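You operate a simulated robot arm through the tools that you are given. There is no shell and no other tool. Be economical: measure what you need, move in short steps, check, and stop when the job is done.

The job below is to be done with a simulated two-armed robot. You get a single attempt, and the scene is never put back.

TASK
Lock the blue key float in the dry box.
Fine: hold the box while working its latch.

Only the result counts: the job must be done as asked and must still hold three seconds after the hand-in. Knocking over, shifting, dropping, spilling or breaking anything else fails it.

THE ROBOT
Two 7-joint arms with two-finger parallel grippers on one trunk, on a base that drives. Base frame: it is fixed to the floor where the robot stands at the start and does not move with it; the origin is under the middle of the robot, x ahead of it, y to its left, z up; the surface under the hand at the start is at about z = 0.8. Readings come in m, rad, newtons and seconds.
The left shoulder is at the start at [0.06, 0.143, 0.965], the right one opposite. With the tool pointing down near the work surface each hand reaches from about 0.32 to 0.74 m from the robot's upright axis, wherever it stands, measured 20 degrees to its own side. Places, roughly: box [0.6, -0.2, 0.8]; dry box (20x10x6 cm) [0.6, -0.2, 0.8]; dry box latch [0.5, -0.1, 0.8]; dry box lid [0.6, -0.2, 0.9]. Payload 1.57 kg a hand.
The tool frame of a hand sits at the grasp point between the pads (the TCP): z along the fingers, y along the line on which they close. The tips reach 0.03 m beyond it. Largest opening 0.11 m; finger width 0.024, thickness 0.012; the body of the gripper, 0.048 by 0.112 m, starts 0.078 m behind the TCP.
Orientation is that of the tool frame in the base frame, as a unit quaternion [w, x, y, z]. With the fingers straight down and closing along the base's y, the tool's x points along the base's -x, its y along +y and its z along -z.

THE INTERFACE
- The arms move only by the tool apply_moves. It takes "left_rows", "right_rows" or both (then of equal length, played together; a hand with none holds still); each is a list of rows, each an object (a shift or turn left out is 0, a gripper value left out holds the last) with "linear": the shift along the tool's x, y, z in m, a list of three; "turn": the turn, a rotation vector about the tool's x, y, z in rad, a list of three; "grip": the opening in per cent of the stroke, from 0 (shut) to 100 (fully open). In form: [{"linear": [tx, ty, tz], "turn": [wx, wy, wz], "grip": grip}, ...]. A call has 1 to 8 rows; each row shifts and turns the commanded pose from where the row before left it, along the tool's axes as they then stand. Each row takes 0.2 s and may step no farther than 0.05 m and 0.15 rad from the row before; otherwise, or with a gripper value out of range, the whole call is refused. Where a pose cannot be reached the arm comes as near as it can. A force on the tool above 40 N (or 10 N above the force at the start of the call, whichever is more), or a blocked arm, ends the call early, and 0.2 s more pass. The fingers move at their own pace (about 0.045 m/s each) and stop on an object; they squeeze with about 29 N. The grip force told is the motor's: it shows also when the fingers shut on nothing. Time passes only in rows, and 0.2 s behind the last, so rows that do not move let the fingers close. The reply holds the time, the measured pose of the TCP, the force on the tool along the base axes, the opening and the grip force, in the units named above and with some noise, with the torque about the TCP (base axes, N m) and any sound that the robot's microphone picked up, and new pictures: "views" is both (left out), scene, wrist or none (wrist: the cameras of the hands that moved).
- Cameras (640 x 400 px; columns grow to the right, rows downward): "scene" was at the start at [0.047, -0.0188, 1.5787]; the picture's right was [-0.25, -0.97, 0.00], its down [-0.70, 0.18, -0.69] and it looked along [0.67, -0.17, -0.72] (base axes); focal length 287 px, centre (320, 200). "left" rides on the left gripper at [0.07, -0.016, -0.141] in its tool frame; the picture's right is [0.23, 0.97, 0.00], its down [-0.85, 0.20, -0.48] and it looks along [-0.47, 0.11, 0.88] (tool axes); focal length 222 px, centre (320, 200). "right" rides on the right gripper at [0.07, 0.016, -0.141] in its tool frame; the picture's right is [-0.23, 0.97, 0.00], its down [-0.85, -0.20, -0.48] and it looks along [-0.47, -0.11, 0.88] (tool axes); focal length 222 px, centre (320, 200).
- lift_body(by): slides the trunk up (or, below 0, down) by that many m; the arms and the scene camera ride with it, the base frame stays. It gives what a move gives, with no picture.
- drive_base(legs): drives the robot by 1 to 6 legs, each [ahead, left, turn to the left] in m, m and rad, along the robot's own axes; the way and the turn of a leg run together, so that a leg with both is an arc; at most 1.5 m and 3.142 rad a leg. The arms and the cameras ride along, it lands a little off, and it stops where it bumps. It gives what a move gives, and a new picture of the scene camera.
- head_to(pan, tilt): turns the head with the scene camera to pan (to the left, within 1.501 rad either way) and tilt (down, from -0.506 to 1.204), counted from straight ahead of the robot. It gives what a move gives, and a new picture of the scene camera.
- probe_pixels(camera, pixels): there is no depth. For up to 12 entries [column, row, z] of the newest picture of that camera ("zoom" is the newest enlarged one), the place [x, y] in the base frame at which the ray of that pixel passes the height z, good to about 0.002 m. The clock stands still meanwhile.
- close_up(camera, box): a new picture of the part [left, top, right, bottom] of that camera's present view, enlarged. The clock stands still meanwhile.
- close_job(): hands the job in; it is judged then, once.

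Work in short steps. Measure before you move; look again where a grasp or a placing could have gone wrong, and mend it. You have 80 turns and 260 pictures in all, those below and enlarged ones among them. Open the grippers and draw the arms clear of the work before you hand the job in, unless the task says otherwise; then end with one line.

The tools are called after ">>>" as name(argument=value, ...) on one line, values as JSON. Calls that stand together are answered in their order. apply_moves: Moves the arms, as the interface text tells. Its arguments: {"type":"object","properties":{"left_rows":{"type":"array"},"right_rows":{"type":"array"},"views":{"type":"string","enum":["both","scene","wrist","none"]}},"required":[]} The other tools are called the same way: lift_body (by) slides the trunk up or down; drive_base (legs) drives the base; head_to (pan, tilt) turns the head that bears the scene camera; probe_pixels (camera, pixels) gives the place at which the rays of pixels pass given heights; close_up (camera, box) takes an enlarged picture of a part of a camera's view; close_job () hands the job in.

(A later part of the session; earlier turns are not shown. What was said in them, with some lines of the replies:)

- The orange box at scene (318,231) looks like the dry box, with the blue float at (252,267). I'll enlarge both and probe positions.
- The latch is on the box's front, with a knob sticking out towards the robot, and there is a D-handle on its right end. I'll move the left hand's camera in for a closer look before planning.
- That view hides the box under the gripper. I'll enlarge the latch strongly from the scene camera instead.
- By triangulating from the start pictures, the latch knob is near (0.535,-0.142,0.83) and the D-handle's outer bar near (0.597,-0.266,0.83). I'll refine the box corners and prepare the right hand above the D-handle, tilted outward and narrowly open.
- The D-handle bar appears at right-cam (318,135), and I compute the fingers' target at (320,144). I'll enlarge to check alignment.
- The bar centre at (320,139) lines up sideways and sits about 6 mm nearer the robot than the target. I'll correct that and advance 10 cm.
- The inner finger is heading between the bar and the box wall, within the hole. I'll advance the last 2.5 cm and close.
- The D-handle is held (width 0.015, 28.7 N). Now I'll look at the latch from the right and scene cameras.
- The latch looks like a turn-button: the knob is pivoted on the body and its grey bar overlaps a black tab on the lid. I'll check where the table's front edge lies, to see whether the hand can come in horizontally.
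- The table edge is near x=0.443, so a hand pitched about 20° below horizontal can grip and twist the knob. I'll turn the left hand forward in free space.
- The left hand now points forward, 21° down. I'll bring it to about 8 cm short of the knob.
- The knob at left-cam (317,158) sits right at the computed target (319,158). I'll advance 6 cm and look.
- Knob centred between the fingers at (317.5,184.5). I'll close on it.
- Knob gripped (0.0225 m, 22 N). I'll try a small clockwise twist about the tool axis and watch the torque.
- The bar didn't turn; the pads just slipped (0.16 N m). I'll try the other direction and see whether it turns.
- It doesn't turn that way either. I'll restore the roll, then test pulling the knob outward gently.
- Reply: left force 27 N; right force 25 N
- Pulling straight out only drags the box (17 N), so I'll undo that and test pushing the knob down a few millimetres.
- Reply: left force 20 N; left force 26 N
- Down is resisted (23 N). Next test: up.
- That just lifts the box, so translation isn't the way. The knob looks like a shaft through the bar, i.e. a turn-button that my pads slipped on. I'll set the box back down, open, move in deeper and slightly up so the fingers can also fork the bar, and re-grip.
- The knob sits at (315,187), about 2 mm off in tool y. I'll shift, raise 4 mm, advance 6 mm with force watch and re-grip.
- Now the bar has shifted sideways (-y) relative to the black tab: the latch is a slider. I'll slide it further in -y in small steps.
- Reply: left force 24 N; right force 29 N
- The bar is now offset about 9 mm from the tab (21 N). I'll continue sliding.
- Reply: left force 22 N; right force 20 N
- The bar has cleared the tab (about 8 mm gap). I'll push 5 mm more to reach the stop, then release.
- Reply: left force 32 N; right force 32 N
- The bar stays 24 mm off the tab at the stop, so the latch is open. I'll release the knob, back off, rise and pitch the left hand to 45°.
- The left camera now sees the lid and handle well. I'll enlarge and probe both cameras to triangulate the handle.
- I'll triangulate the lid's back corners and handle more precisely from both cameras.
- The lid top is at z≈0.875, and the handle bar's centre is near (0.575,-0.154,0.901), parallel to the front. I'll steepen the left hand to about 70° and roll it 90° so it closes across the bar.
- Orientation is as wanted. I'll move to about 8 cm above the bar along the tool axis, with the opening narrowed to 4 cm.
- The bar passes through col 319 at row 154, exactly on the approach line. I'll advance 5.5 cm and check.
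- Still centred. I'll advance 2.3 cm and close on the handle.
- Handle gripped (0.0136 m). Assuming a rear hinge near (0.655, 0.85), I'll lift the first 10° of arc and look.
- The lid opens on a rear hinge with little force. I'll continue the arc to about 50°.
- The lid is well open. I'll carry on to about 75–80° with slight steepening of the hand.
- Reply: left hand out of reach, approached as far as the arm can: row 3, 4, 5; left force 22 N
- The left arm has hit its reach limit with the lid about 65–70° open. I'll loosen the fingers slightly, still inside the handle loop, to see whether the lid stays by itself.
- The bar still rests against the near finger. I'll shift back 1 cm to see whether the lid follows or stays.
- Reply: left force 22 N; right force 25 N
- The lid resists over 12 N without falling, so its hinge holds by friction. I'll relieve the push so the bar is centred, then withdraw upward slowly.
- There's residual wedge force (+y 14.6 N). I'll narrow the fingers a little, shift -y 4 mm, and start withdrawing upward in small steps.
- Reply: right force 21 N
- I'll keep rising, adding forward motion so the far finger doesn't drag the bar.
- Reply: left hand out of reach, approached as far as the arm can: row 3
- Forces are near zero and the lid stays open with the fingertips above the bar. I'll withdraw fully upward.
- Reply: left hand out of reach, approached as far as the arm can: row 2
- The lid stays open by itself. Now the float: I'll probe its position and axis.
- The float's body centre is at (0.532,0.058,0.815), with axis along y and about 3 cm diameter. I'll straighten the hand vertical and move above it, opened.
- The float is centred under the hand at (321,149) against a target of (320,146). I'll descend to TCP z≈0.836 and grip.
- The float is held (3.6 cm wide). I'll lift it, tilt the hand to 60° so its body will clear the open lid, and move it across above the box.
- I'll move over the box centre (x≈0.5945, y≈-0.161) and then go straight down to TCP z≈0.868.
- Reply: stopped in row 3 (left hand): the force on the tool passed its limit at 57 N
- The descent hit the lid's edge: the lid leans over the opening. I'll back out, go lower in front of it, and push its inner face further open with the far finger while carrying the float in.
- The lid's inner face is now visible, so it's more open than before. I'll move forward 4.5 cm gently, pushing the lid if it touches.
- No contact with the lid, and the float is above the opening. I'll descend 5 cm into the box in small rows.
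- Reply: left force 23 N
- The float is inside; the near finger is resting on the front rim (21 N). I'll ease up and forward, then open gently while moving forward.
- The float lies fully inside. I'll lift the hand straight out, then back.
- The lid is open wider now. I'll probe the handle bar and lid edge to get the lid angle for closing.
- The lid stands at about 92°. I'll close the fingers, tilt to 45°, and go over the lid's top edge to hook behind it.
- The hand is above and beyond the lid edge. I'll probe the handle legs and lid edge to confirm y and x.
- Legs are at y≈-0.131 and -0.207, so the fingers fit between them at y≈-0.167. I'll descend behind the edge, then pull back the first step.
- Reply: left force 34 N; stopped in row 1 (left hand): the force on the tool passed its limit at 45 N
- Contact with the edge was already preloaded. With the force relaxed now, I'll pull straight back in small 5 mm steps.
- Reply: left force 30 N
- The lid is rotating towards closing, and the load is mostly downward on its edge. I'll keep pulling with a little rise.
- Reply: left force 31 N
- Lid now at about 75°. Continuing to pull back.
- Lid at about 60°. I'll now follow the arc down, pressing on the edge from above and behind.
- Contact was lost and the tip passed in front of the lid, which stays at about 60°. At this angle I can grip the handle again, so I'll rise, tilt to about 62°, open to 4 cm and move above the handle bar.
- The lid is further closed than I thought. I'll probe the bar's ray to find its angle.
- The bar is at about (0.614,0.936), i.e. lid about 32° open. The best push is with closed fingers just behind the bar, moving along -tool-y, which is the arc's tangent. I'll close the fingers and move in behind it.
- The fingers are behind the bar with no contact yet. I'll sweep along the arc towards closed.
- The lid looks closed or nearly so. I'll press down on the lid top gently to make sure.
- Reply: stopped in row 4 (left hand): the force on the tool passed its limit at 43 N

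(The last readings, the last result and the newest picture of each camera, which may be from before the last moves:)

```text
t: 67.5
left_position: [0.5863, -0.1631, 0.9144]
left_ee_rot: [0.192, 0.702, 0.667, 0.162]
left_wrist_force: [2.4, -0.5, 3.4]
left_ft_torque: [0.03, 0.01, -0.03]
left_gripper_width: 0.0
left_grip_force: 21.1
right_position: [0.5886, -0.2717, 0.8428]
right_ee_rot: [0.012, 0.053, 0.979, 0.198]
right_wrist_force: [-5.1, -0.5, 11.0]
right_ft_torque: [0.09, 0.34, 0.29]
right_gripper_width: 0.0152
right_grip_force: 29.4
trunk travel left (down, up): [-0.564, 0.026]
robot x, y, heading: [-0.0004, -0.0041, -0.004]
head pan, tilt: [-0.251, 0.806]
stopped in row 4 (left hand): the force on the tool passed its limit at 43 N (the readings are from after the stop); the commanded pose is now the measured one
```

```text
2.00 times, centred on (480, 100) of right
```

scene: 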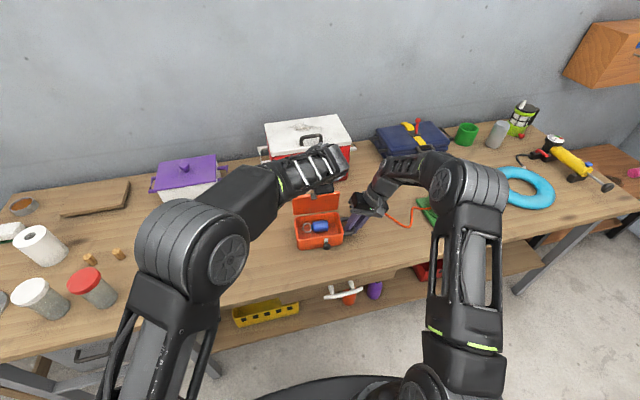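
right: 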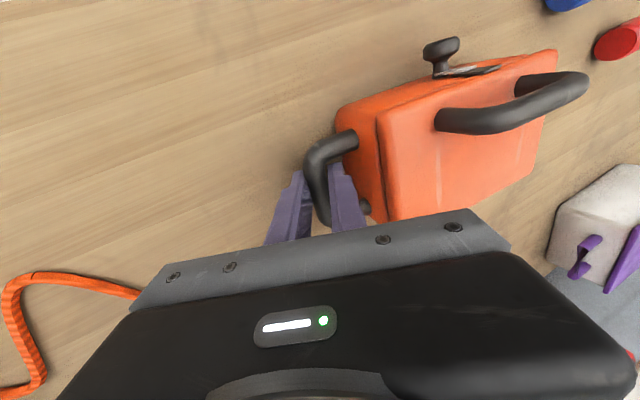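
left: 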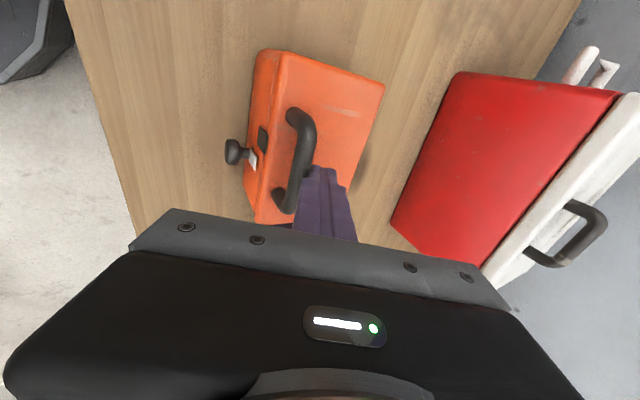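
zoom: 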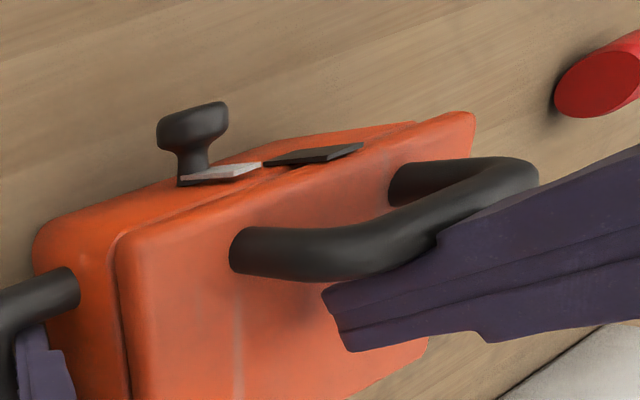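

The lid is shut (firm 43 N contact). I'll withdraw the left hand and start turning it back for the latch.

>>> apply_moves(left_rows=[{"linear": [0, 0.008, -0.03]}, {"linear": [0, 0, -0.035]}, {"linear": [0, -0.025, -0.027]}, {"linear": [0, -0.025, -0.027]}, {"linear": [0, -0.025, -0.027]}, {"linear": [0, -0.025, -0.02]}, {"turn": [0, 0, -0.143]}, {"turn": [0, 0, -0.143]}], views="none")

>>> apply_moves(left_rows=[{"turn": [0, 0, -0.143]}, {"turn": [0, 0, -0.143]}, {"turn": [0, 0, -0.143]}, {"turn": [0, 0, -0.143]}, {"turn": [0, 0, -0.143]}, {"turn": [0, 0, -0.143]}, {"turn": [0, 0, -0.143]}, {"turn": [0, 0, -0.143]}], views="none")

>>> apply_moves(left_rows=[{"turn": [0, 0, -0.143], "grip": 50}, {"turn": [0, -0.143, 0]}, {"turn": [0, -0.143, 0]}, {"turn": [0, -0.143, 0]}, {"turn": [0, -0.143, 0]}, {"turn": [0, -0.14, 0]}], views="both")

```text
t: 69.3
left_position: [0.4242, -0.1491, 1.0132]
left_ee_rot: [0.212, 0.599, 0.761, 0.132]
left_wrist_force: [-0.1, -0.5, 0.8]
left_ft_torque: [0.02, -0.07, -0.02]
left_gripper_width: 0.0
left_grip_force: 21.4
right_position: [0.5904, -0.2711, 0.8422]
right_ee_rot: [0.012, 0.053, 0.979, 0.197]
right_wrist_force: [-1.3, 0.0, 4.8]
right_ft_torque: [-0.1, -0.34, 0.04]
right_gripper_width: 0.0152
right_grip_force: 28.9
trunk travel left (down, up): [-0.564, 0.026]
robot x, y, heading: [0.003, -0.0016, -0.005]
head pan, tilt: [-0.251, 0.806]
```

```text
t: 71.1
left_position: [0.4249, -0.1515, 1.015]
left_ee_rot: [0.249, 0.091, 0.964, -0.003]
left_wrist_force: [-0.3, 0.6, 1.1]
left_ft_torque: [0.04, 0.02, 0.01]
left_gripper_width: 0.0
left_grip_force: 21.3
right_position: [0.5896, -0.2706, 0.8416]
right_ee_rot: [0.012, 0.053, 0.979, 0.197]
right_wrist_force: [-1.0, 0.6, 5.3]
right_ft_torque: [0.01, -0.1, 0.05]
right_gripper_width: 0.0153
right_grip_force: 29.2
trunk travel left (down, up): [-0.564, 0.026]
robot x, y, heading: [0.0009, -0.0019, -0.001]
head pan, tilt: [-0.251, 0.806]
```

```text
t: 72.4
left_position: [0.4653, -0.1146, 1.0441]
left_ee_rot: [0.492, -0.108, 0.86, -0.079]
left_wrist_force: [0.3, -0.4, 0.0]
left_ft_torque: [-0.03, 0.01, 0.0]
left_gripper_width: 0.0551
left_grip_force: 0.1
right_position: [0.5898, -0.2707, 0.8415]
right_ee_rot: [0.012, 0.054, 0.979, 0.197]
right_wrist_force: [-0.7, 1.1, 3.7]
right_ft_torque: [-0.1, -0.03, 0.13]
right_gripper_width: 0.0154
right_grip_force: 29.5
trunk travel left (down, up): [-0.564, 0.026]
robot x, y, heading: [-0.0008, -0.001, 0.001]
head pan, tilt: [-0.251, 0.806]
stopped in row 6 (left hand): the arm was blocked; the commanded pose is now the measured one
```

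scene: 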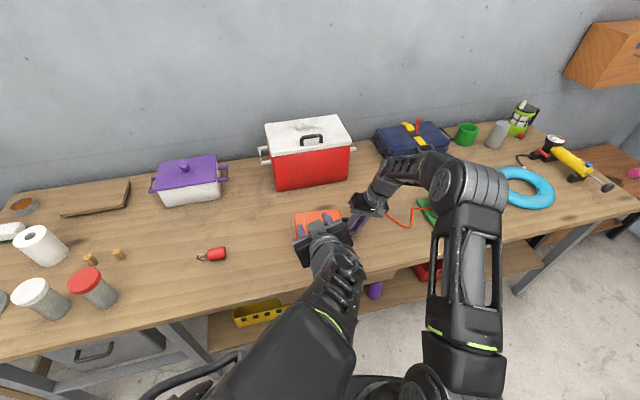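
left: 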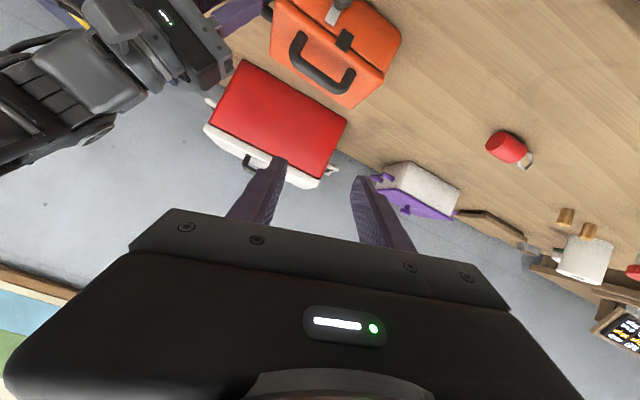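

The arm was blocked, as the elbow had folded low against the robot. I'll move the left hand back out up-left, returning towards the start pose so the elbow unfolds.

>>> apply_moves(left_rows=[{"linear": [-0.02, 0.025, 0]}, {"linear": [-0.0254, 0.0346, 0.0014]}, {"linear": [-0.0254, 0.0346, 0.0014]}, {"linear": [-0.0254, 0.0346, 0.0014]}, {"linear": [-0.0254, 0.0346, 0.0014]}, {"linear": [0, 0.035, 0], "turn": [0, 0.14, 0]}, {"turn": [0, 0.14, 0]}, {"turn": [0, 0.14, 0]}], views="scene")

```text
t: 74.2
left_position: [0.5107, 0.1107, 1.0951]
left_ee_rot: [0.303, -0.087, 0.944, -0.101]
left_wrist_force: [-0.1, 0.1, 0.8]
left_ft_torque: [0.03, -0.02, 0.02]
left_gripper_width: 0.055
left_grip_force: 0.1
right_position: [0.5897, -0.2702, 0.842]
right_ee_rot: [0.012, 0.053, 0.979, 0.196]
right_wrist_force: [0.9, 1.2, 5.5]
right_ft_torque: [0.05, 0.11, 0.09]
right_gripper_width: 0.0151
right_grip_force: 28.5
trunk travel left (down, up): [-0.564, 0.026]
robot x, y, heading: [-0.0004, -0.0009, 0.003]
head pan, tilt: [-0.251, 0.806]
```

scene: 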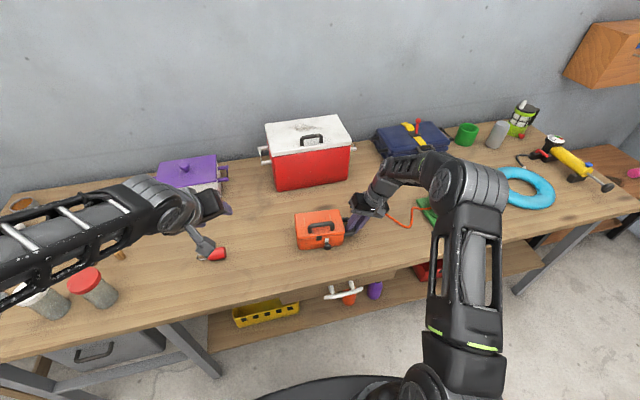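

The elbow is out again. I'll fix roll and yaw, then pitch the hand to 21° here in free space.

>>> apply_moves(left_rows=[{"turn": [0, 0, 0.138]}, {"turn": [0, 0, 0.138]}, {"turn": [0, 0, 0.137]}, {"turn": [-0.085, 0, -0.112]}, {"turn": [0, -0.14, 0]}, {"turn": [0, -0.14, 0]}, {"turn": [0, -0.14, 0]}, {"turn": [0, -0.14, 0]}], views="none")

>>> close_up(camera="scene", box=[270, 190, 398, 270])

```text
t: 76.0
left_position: [0.5201, 0.1054, 1.0965]
left_ee_rot: [0.567, 0.038, 0.822, -0.025]
left_wrist_force: [0.8, 0.2, 0.2]
left_ft_torque: [-0.02, 0.02, 0.04]
left_gripper_width: 0.0553
left_grip_force: 0.1
left hand out of reach, approached as far as the arm can: row 8
right_position: [0.5901, -0.2728, 0.843]
right_ee_rot: [0.012, 0.053, 0.979, 0.196]
right_wrist_force: [1.3, -1.3, 4.4]
right_ft_torque: [-0.04, 0.29, 0.01]
right_gripper_width: 0.0154
right_grip_force: 28.8
trunk travel left (down, up): [-0.564, 0.026]
robot x, y, heading: [-0.0007, 0.0, 0.002]
head pan, tilt: [-0.251, 0.806]
```

```text
5.00 times, centred on (334, 230) of scene
```

zoom: 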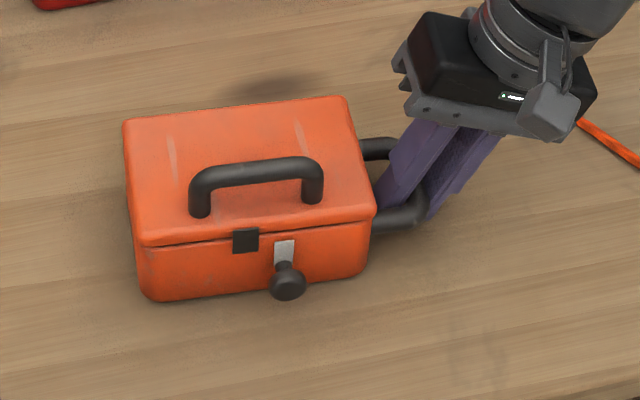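

Lid closed and latch visible at right. I'll probe the knob and move the left hand towards it.

>>> probe_pixels(camera="scene", pixels=[[327.6, 246.4, 0.831], [318.8, 238.2, 0.85], [326.9, 240.3, 0.85]])

>>> apply_moves(left_rows=[{"linear": [0.0249, -0.0336, 0.0046]}, {"linear": [0.0249, -0.0336, 0.0046]}, {"linear": [0.0249, -0.0336, 0.0046]}, {"linear": [0.0249, -0.0336, 0.0046]}, {"linear": [0.0249, -0.0336, 0.0046]}, {"linear": [0.0249, -0.0336, 0.0046]}, {"linear": [0.0249, -0.0336, 0.0046]}, {"linear": [0.0249, -0.0336, 0.0046]}], views="both")

```text
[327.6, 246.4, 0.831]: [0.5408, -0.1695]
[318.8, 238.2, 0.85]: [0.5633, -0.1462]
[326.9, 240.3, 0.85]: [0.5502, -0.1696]
```

```text
t: 77.8
left_position: [0.4614, -0.1624, 0.8998]
left_ee_rot: [0.567, 0.038, 0.822, -0.025]
left_wrist_force: [-0.5, -1.4, 0.6]
left_ft_torque: [0.04, -0.01, 0.0]
left_gripper_width: 0.0548
left_grip_force: 0.1
right_position: [0.5895, -0.2716, 0.842]
right_ee_rot: [0.012, 0.054, 0.979, 0.197]
right_wrist_force: [-2.6, -0.3, 7.0]
right_ft_torque: [0.02, 0.09, 0.15]
right_gripper_width: 0.0155
right_grip_force: 29.3
trunk travel left (down, up): [-0.564, 0.026]
robot x, y, heading: [-0.0004, 0.0015, -0.005]
head pan, tilt: [-0.251, 0.806]
```

scene: 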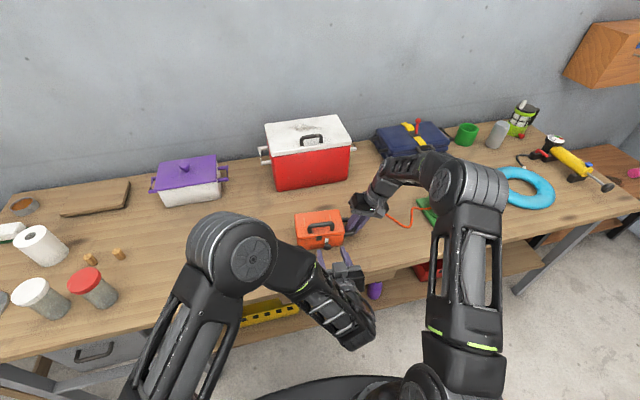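
left: 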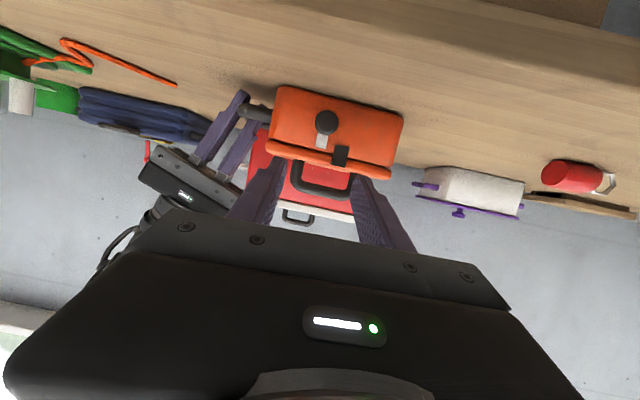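

Same arm posture as the first latch grip. I'll lower into line with the knob.

>>> apply_moves(left_rows=[{"linear": [0.0175, 0, 0.0087]}, {"linear": [0.0175, 0, 0.0087]}, {}], views="wrist")

>>> close_up(camera="left", box=[240, 100, 400, 200])

```text
t: 78.6
left_position: [0.4648, -0.1623, 0.8593]
left_ee_rot: [0.569, 0.037, 0.821, -0.025]
left_wrist_force: [-0.4, 0.5, -0.4]
left_ft_torque: [0.0, 0.01, 0.01]
left_gripper_width: 0.0551
left_grip_force: 0.1
right_position: [0.5897, -0.2719, 0.8429]
right_ee_rot: [0.012, 0.053, 0.979, 0.197]
right_wrist_force: [-3.6, 0.2, 5.7]
right_ft_torque: [0.01, 0.06, 0.07]
right_gripper_width: 0.0156
right_grip_force: 29.0
trunk travel left (down, up): [-0.564, 0.026]
robot x, y, heading: [0.0037, 0.0006, -0.005]
head pan, tilt: [-0.251, 0.806]
```

left: 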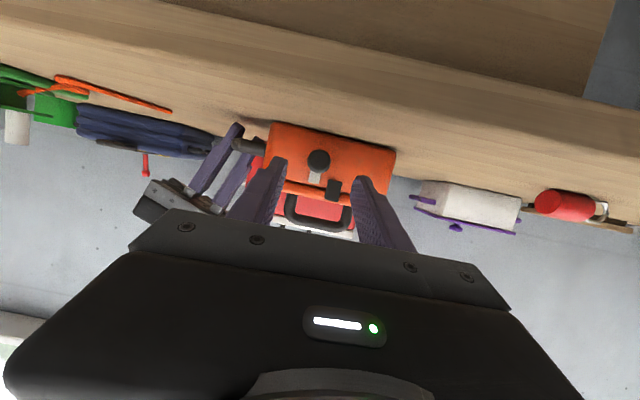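

```text
4.00 times, centred on (320, 150) of left
```

zoom: 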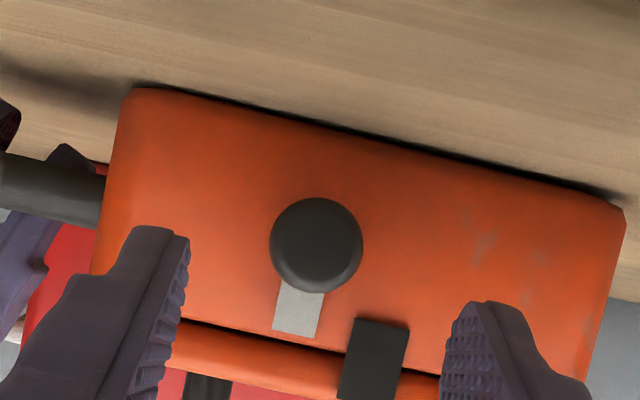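

The knob at (319,161) is on the approach line. I'll advance 6.4 cm and grip.

>>> apply_moves(left_rows=[{"linear": [0, 0, 0.025]}, {"linear": [0, 0, 0.02]}, {"linear": [-0.001, 0, 0.018]}, {"grip": 0}, {"grip": 0}, {"grip": 0}], views="none")

>>> close_up(camera="scene", box=[284, 215, 364, 265])

>>> close_up(camera="left", box=[240, 130, 400, 230])

```text
t: 80.0
left_position: [0.523, -0.1675, 0.8373]
left_ee_rot: [0.567, 0.038, 0.823, -0.026]
left_wrist_force: [0.6, 0.1, 0.9]
left_ft_torque: [0.0, 0.04, -0.04]
left_gripper_width: 0.0229
left_grip_force: 22.1
right_position: [0.59, -0.2717, 0.8429]
right_ee_rot: [0.011, 0.055, 0.979, 0.196]
right_wrist_force: [-1.6, 0.8, 5.5]
right_ft_torque: [0.07, -0.02, 0.11]
right_gripper_width: 0.0158
right_grip_force: 28.8
trunk travel left (down, up): [-0.564, 0.026]
robot x, y, heading: [0.0025, 0.0, 0.0]
head pan, tilt: [-0.251, 0.806]
```

```text
8.00 times, centred on (324, 240) of scene
```

zoom: 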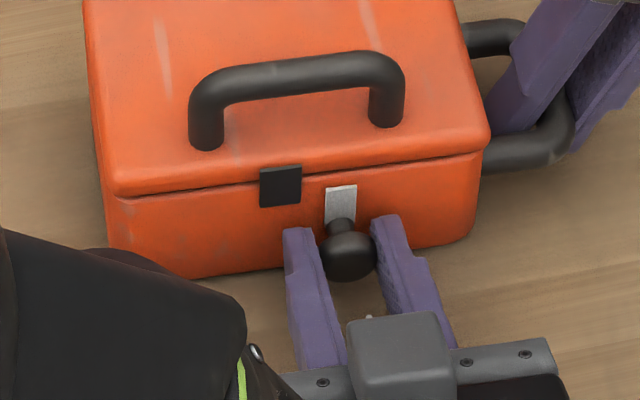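

```text
4.00 times, centred on (320, 180) of left
```

zoom: 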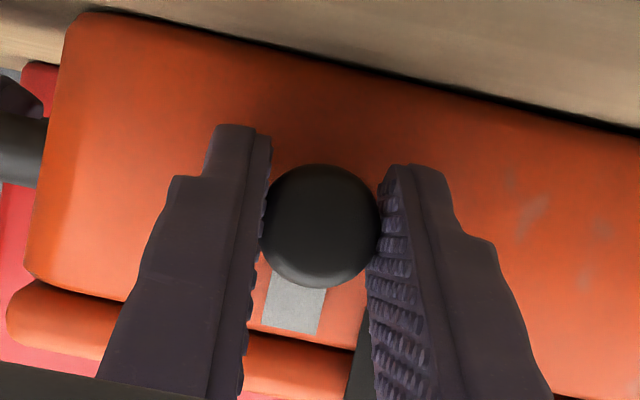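

Knob gripped. I'll slide it back in +y by 2.4 cm so the bar covers the tab again.

>>> apply_moves(left_rows=[{"linear": [0, 0.004, 0]}, {"linear": [0, 0.004, 0]}, {"linear": [0, 0.004, 0]}, {"linear": [0, 0.004, 0]}, {"linear": [0, 0.004, 0]}, {"linear": [0, 0.004, 0]}, {}], views="none")

>>> close_up(camera="scene", box=[284, 215, 364, 265])

```text
t: 81.6
left_position: [0.5254, -0.1428, 0.8373]
left_ee_rot: [0.568, 0.039, 0.822, -0.027]
left_wrist_force: [0.1, -7.8, 1.2]
left_ft_torque: [-0.09, -0.13, -0.19]
left_gripper_width: 0.0229
left_grip_force: 29.2
right_position: [0.5898, -0.2704, 0.8413]
right_ee_rot: [0.011, 0.054, 0.979, 0.197]
right_wrist_force: [-1.1, 6.7, 6.4]
right_ft_torque: [-0.05, -0.4, -0.32]
right_gripper_width: 0.0159
right_grip_force: 28.7
trunk travel left (down, up): [-0.564, 0.026]
robot x, y, heading: [0.0031, 0.0023, 0.002]
head pan, tilt: [-0.251, 0.806]
```

```text
8.00 times, centred on (324, 240) of scene
```

zoom: 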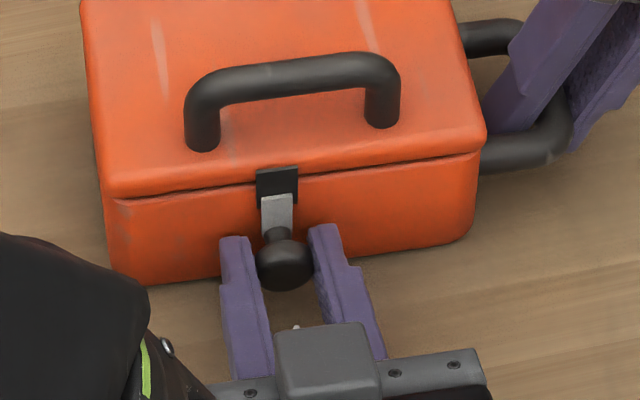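

The bar is centred on the tab again. I'll push 4 mm more to the stop to make sure it's fully latched.

>>> apply_moves(left_rows=[{"linear": [0, 0.003, 0]}, {"linear": [0, 0.003, 0]}, {}], views="none")

>>> close_up(camera="scene", box=[304, 225, 336, 255])

```text
t: 82.4
left_position: [0.5256, -0.1387, 0.8369]
left_ee_rot: [0.568, 0.039, 0.822, -0.027]
left_wrist_force: [5.6, -29.2, 0.0]
left_ft_torque: [0.02, 0.25, -0.45]
left_gripper_width: 0.0227
left_grip_force: 28.9
right_position: [0.5893, -0.2692, 0.8411]
right_ee_rot: [0.01, 0.052, 0.978, 0.2]
right_wrist_force: [-5.5, 26.2, 8.7]
right_ft_torque: [0.26, -0.3, -0.5]
right_gripper_width: 0.0154
right_grip_force: 29.0
trunk travel left (down, up): [-0.564, 0.026]
robot x, y, heading: [-0.0038, -0.0013, 0.002]
head pan, tilt: [-0.251, 0.806]
```

```text
13.33 times, centred on (320, 240) of scene
```

zoom: 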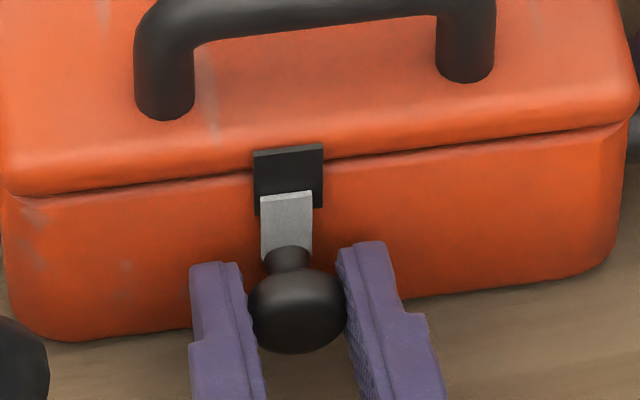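

It's at the stop (29 N). I'll relax the load, open, and back the left hand off.

>>> apply_moves(left_rows=[{"linear": [0, -0.0045, 0]}, {"grip": 55}, {"grip": 55}, {"linear": [0, 0, -0.03]}, {"linear": [0, 0, -0.04]}, {"linear": [0, 0, -0.03]}, {"linear": [-0.042, 0.02, -0.01]}, {"linear": [-0.035, 0.03, 0]}], views="none")

>>> close_up(camera="scene", box=[284, 205, 380, 265])

```text
t: 84.2
left_position: [0.4543, -0.0833, 0.948]
left_ee_rot: [0.567, 0.039, 0.822, -0.026]
left_wrist_force: [-0.5, -1.0, -0.4]
left_ft_torque: [0.0, -0.01, -0.04]
left_gripper_width: 0.0604
left_grip_force: 0.1
right_position: [0.589, -0.2705, 0.8418]
right_ee_rot: [0.012, 0.053, 0.979, 0.196]
right_wrist_force: [0.4, -2.5, 7.6]
right_ft_torque: [0.02, 0.49, 0.1]
right_gripper_width: 0.0154
right_grip_force: 28.9
trunk travel left (down, up): [-0.564, 0.026]
robot x, y, heading: [-0.0025, -0.0022, -0.002]
head pan, tilt: [-0.251, 0.806]
```

```text
6.67 times, centred on (332, 235) of scene
```

zoom: 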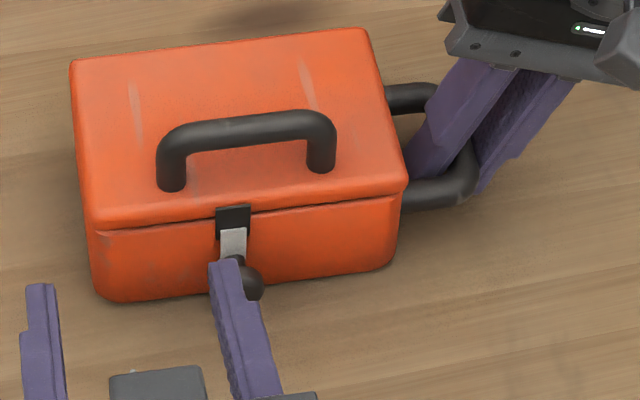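

Latched, with the box steady. Now I'll release the D-handle with the right hand and withdraw along its approach line, while the left hand also retreats.

>>> apply_moves(right_rows=[{"grip": 28}, {"grip": 28}, {"grip": 28}, {"linear": [0, 0, -0.015]}, {"linear": [0, 0, -0.025]}, {"linear": [0, 0, -0.04]}, {"linear": [0, 0, -0.045]}, {"linear": [0, 0, -0.04]}], left_rows=[{}, {}, {}, {"linear": [-0.03, 0.02, 0]}, {"linear": [-0.03, 0.03, 0]}, {"linear": [-0.02, 0.03, 0]}, {"linear": [0, 0.03, 0]}, {"linear": [0, 0.03, 0]}], views="both")

>>> close_up(camera="scene", box=[284, 205, 380, 265])

```text
t: 86.0
left_position: [0.5054, 0.0487, 1.0208]
left_ee_rot: [0.567, 0.037, 0.822, -0.024]
left_wrist_force: [-0.1, 0.0, -0.2]
left_ft_torque: [-0.02, 0.01, 0.0]
left_gripper_width: 0.0605
left_grip_force: 0.0
left hand out of reach, approached as far as the arm can: row 8
right_position: [0.58, -0.3361, 0.9956]
right_ee_rot: [0.012, 0.054, 0.979, 0.196]
right_wrist_force: [-0.5, -0.1, 0.0]
right_ft_torque: [0.02, 0.01, 0.0]
right_gripper_width: 0.0307
right_grip_force: 0.0
trunk travel left (down, up): [-0.564, 0.026]
robot x, y, heading: [0.004, 0.0016, -0.0]
head pan, tilt: [-0.251, 0.806]
```

scene: 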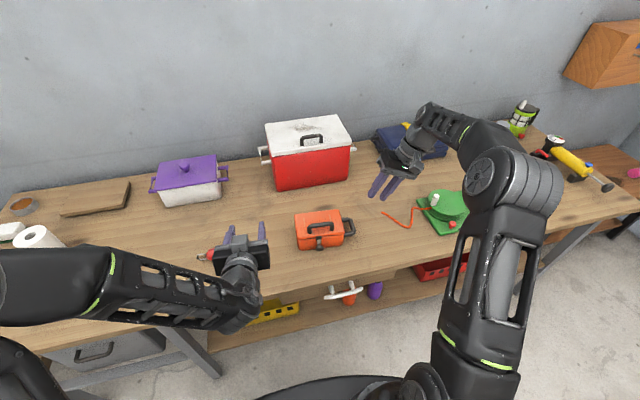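
right: 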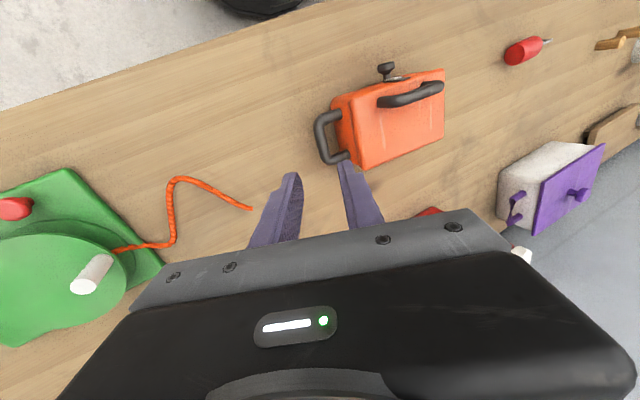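
left: 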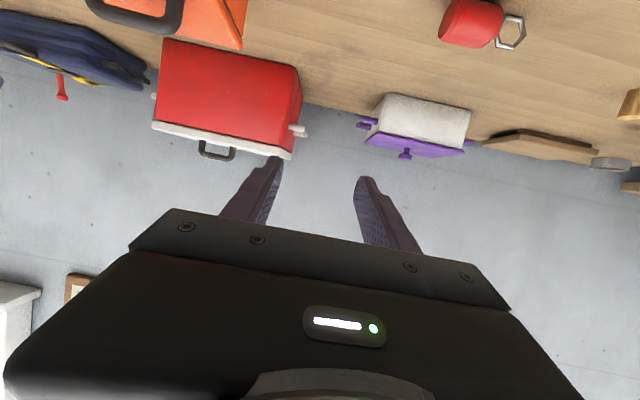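

```text
6.67 times, centred on (332, 235) of scene
```

zoom: 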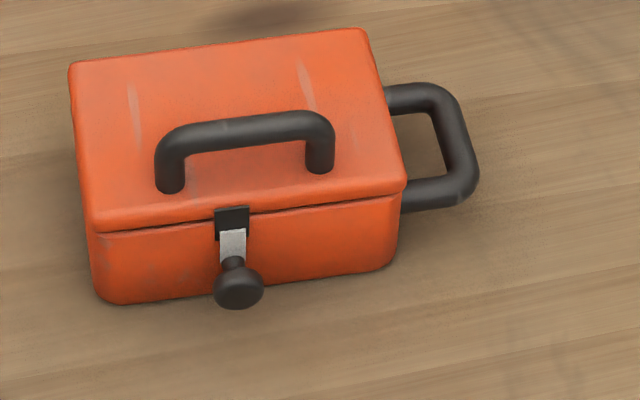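

The box is shut with the latch bar over the tab, and both hands are open and clear of it. The red float and the other items look undisturbed, so I'll hand in.

>>> close_job()

```text
The job is handed in.
```

The blue key float is inside the dry box, with the lid shut and the latch slid back to its stop over the tab; the right hand held the box by its side handle throughout.
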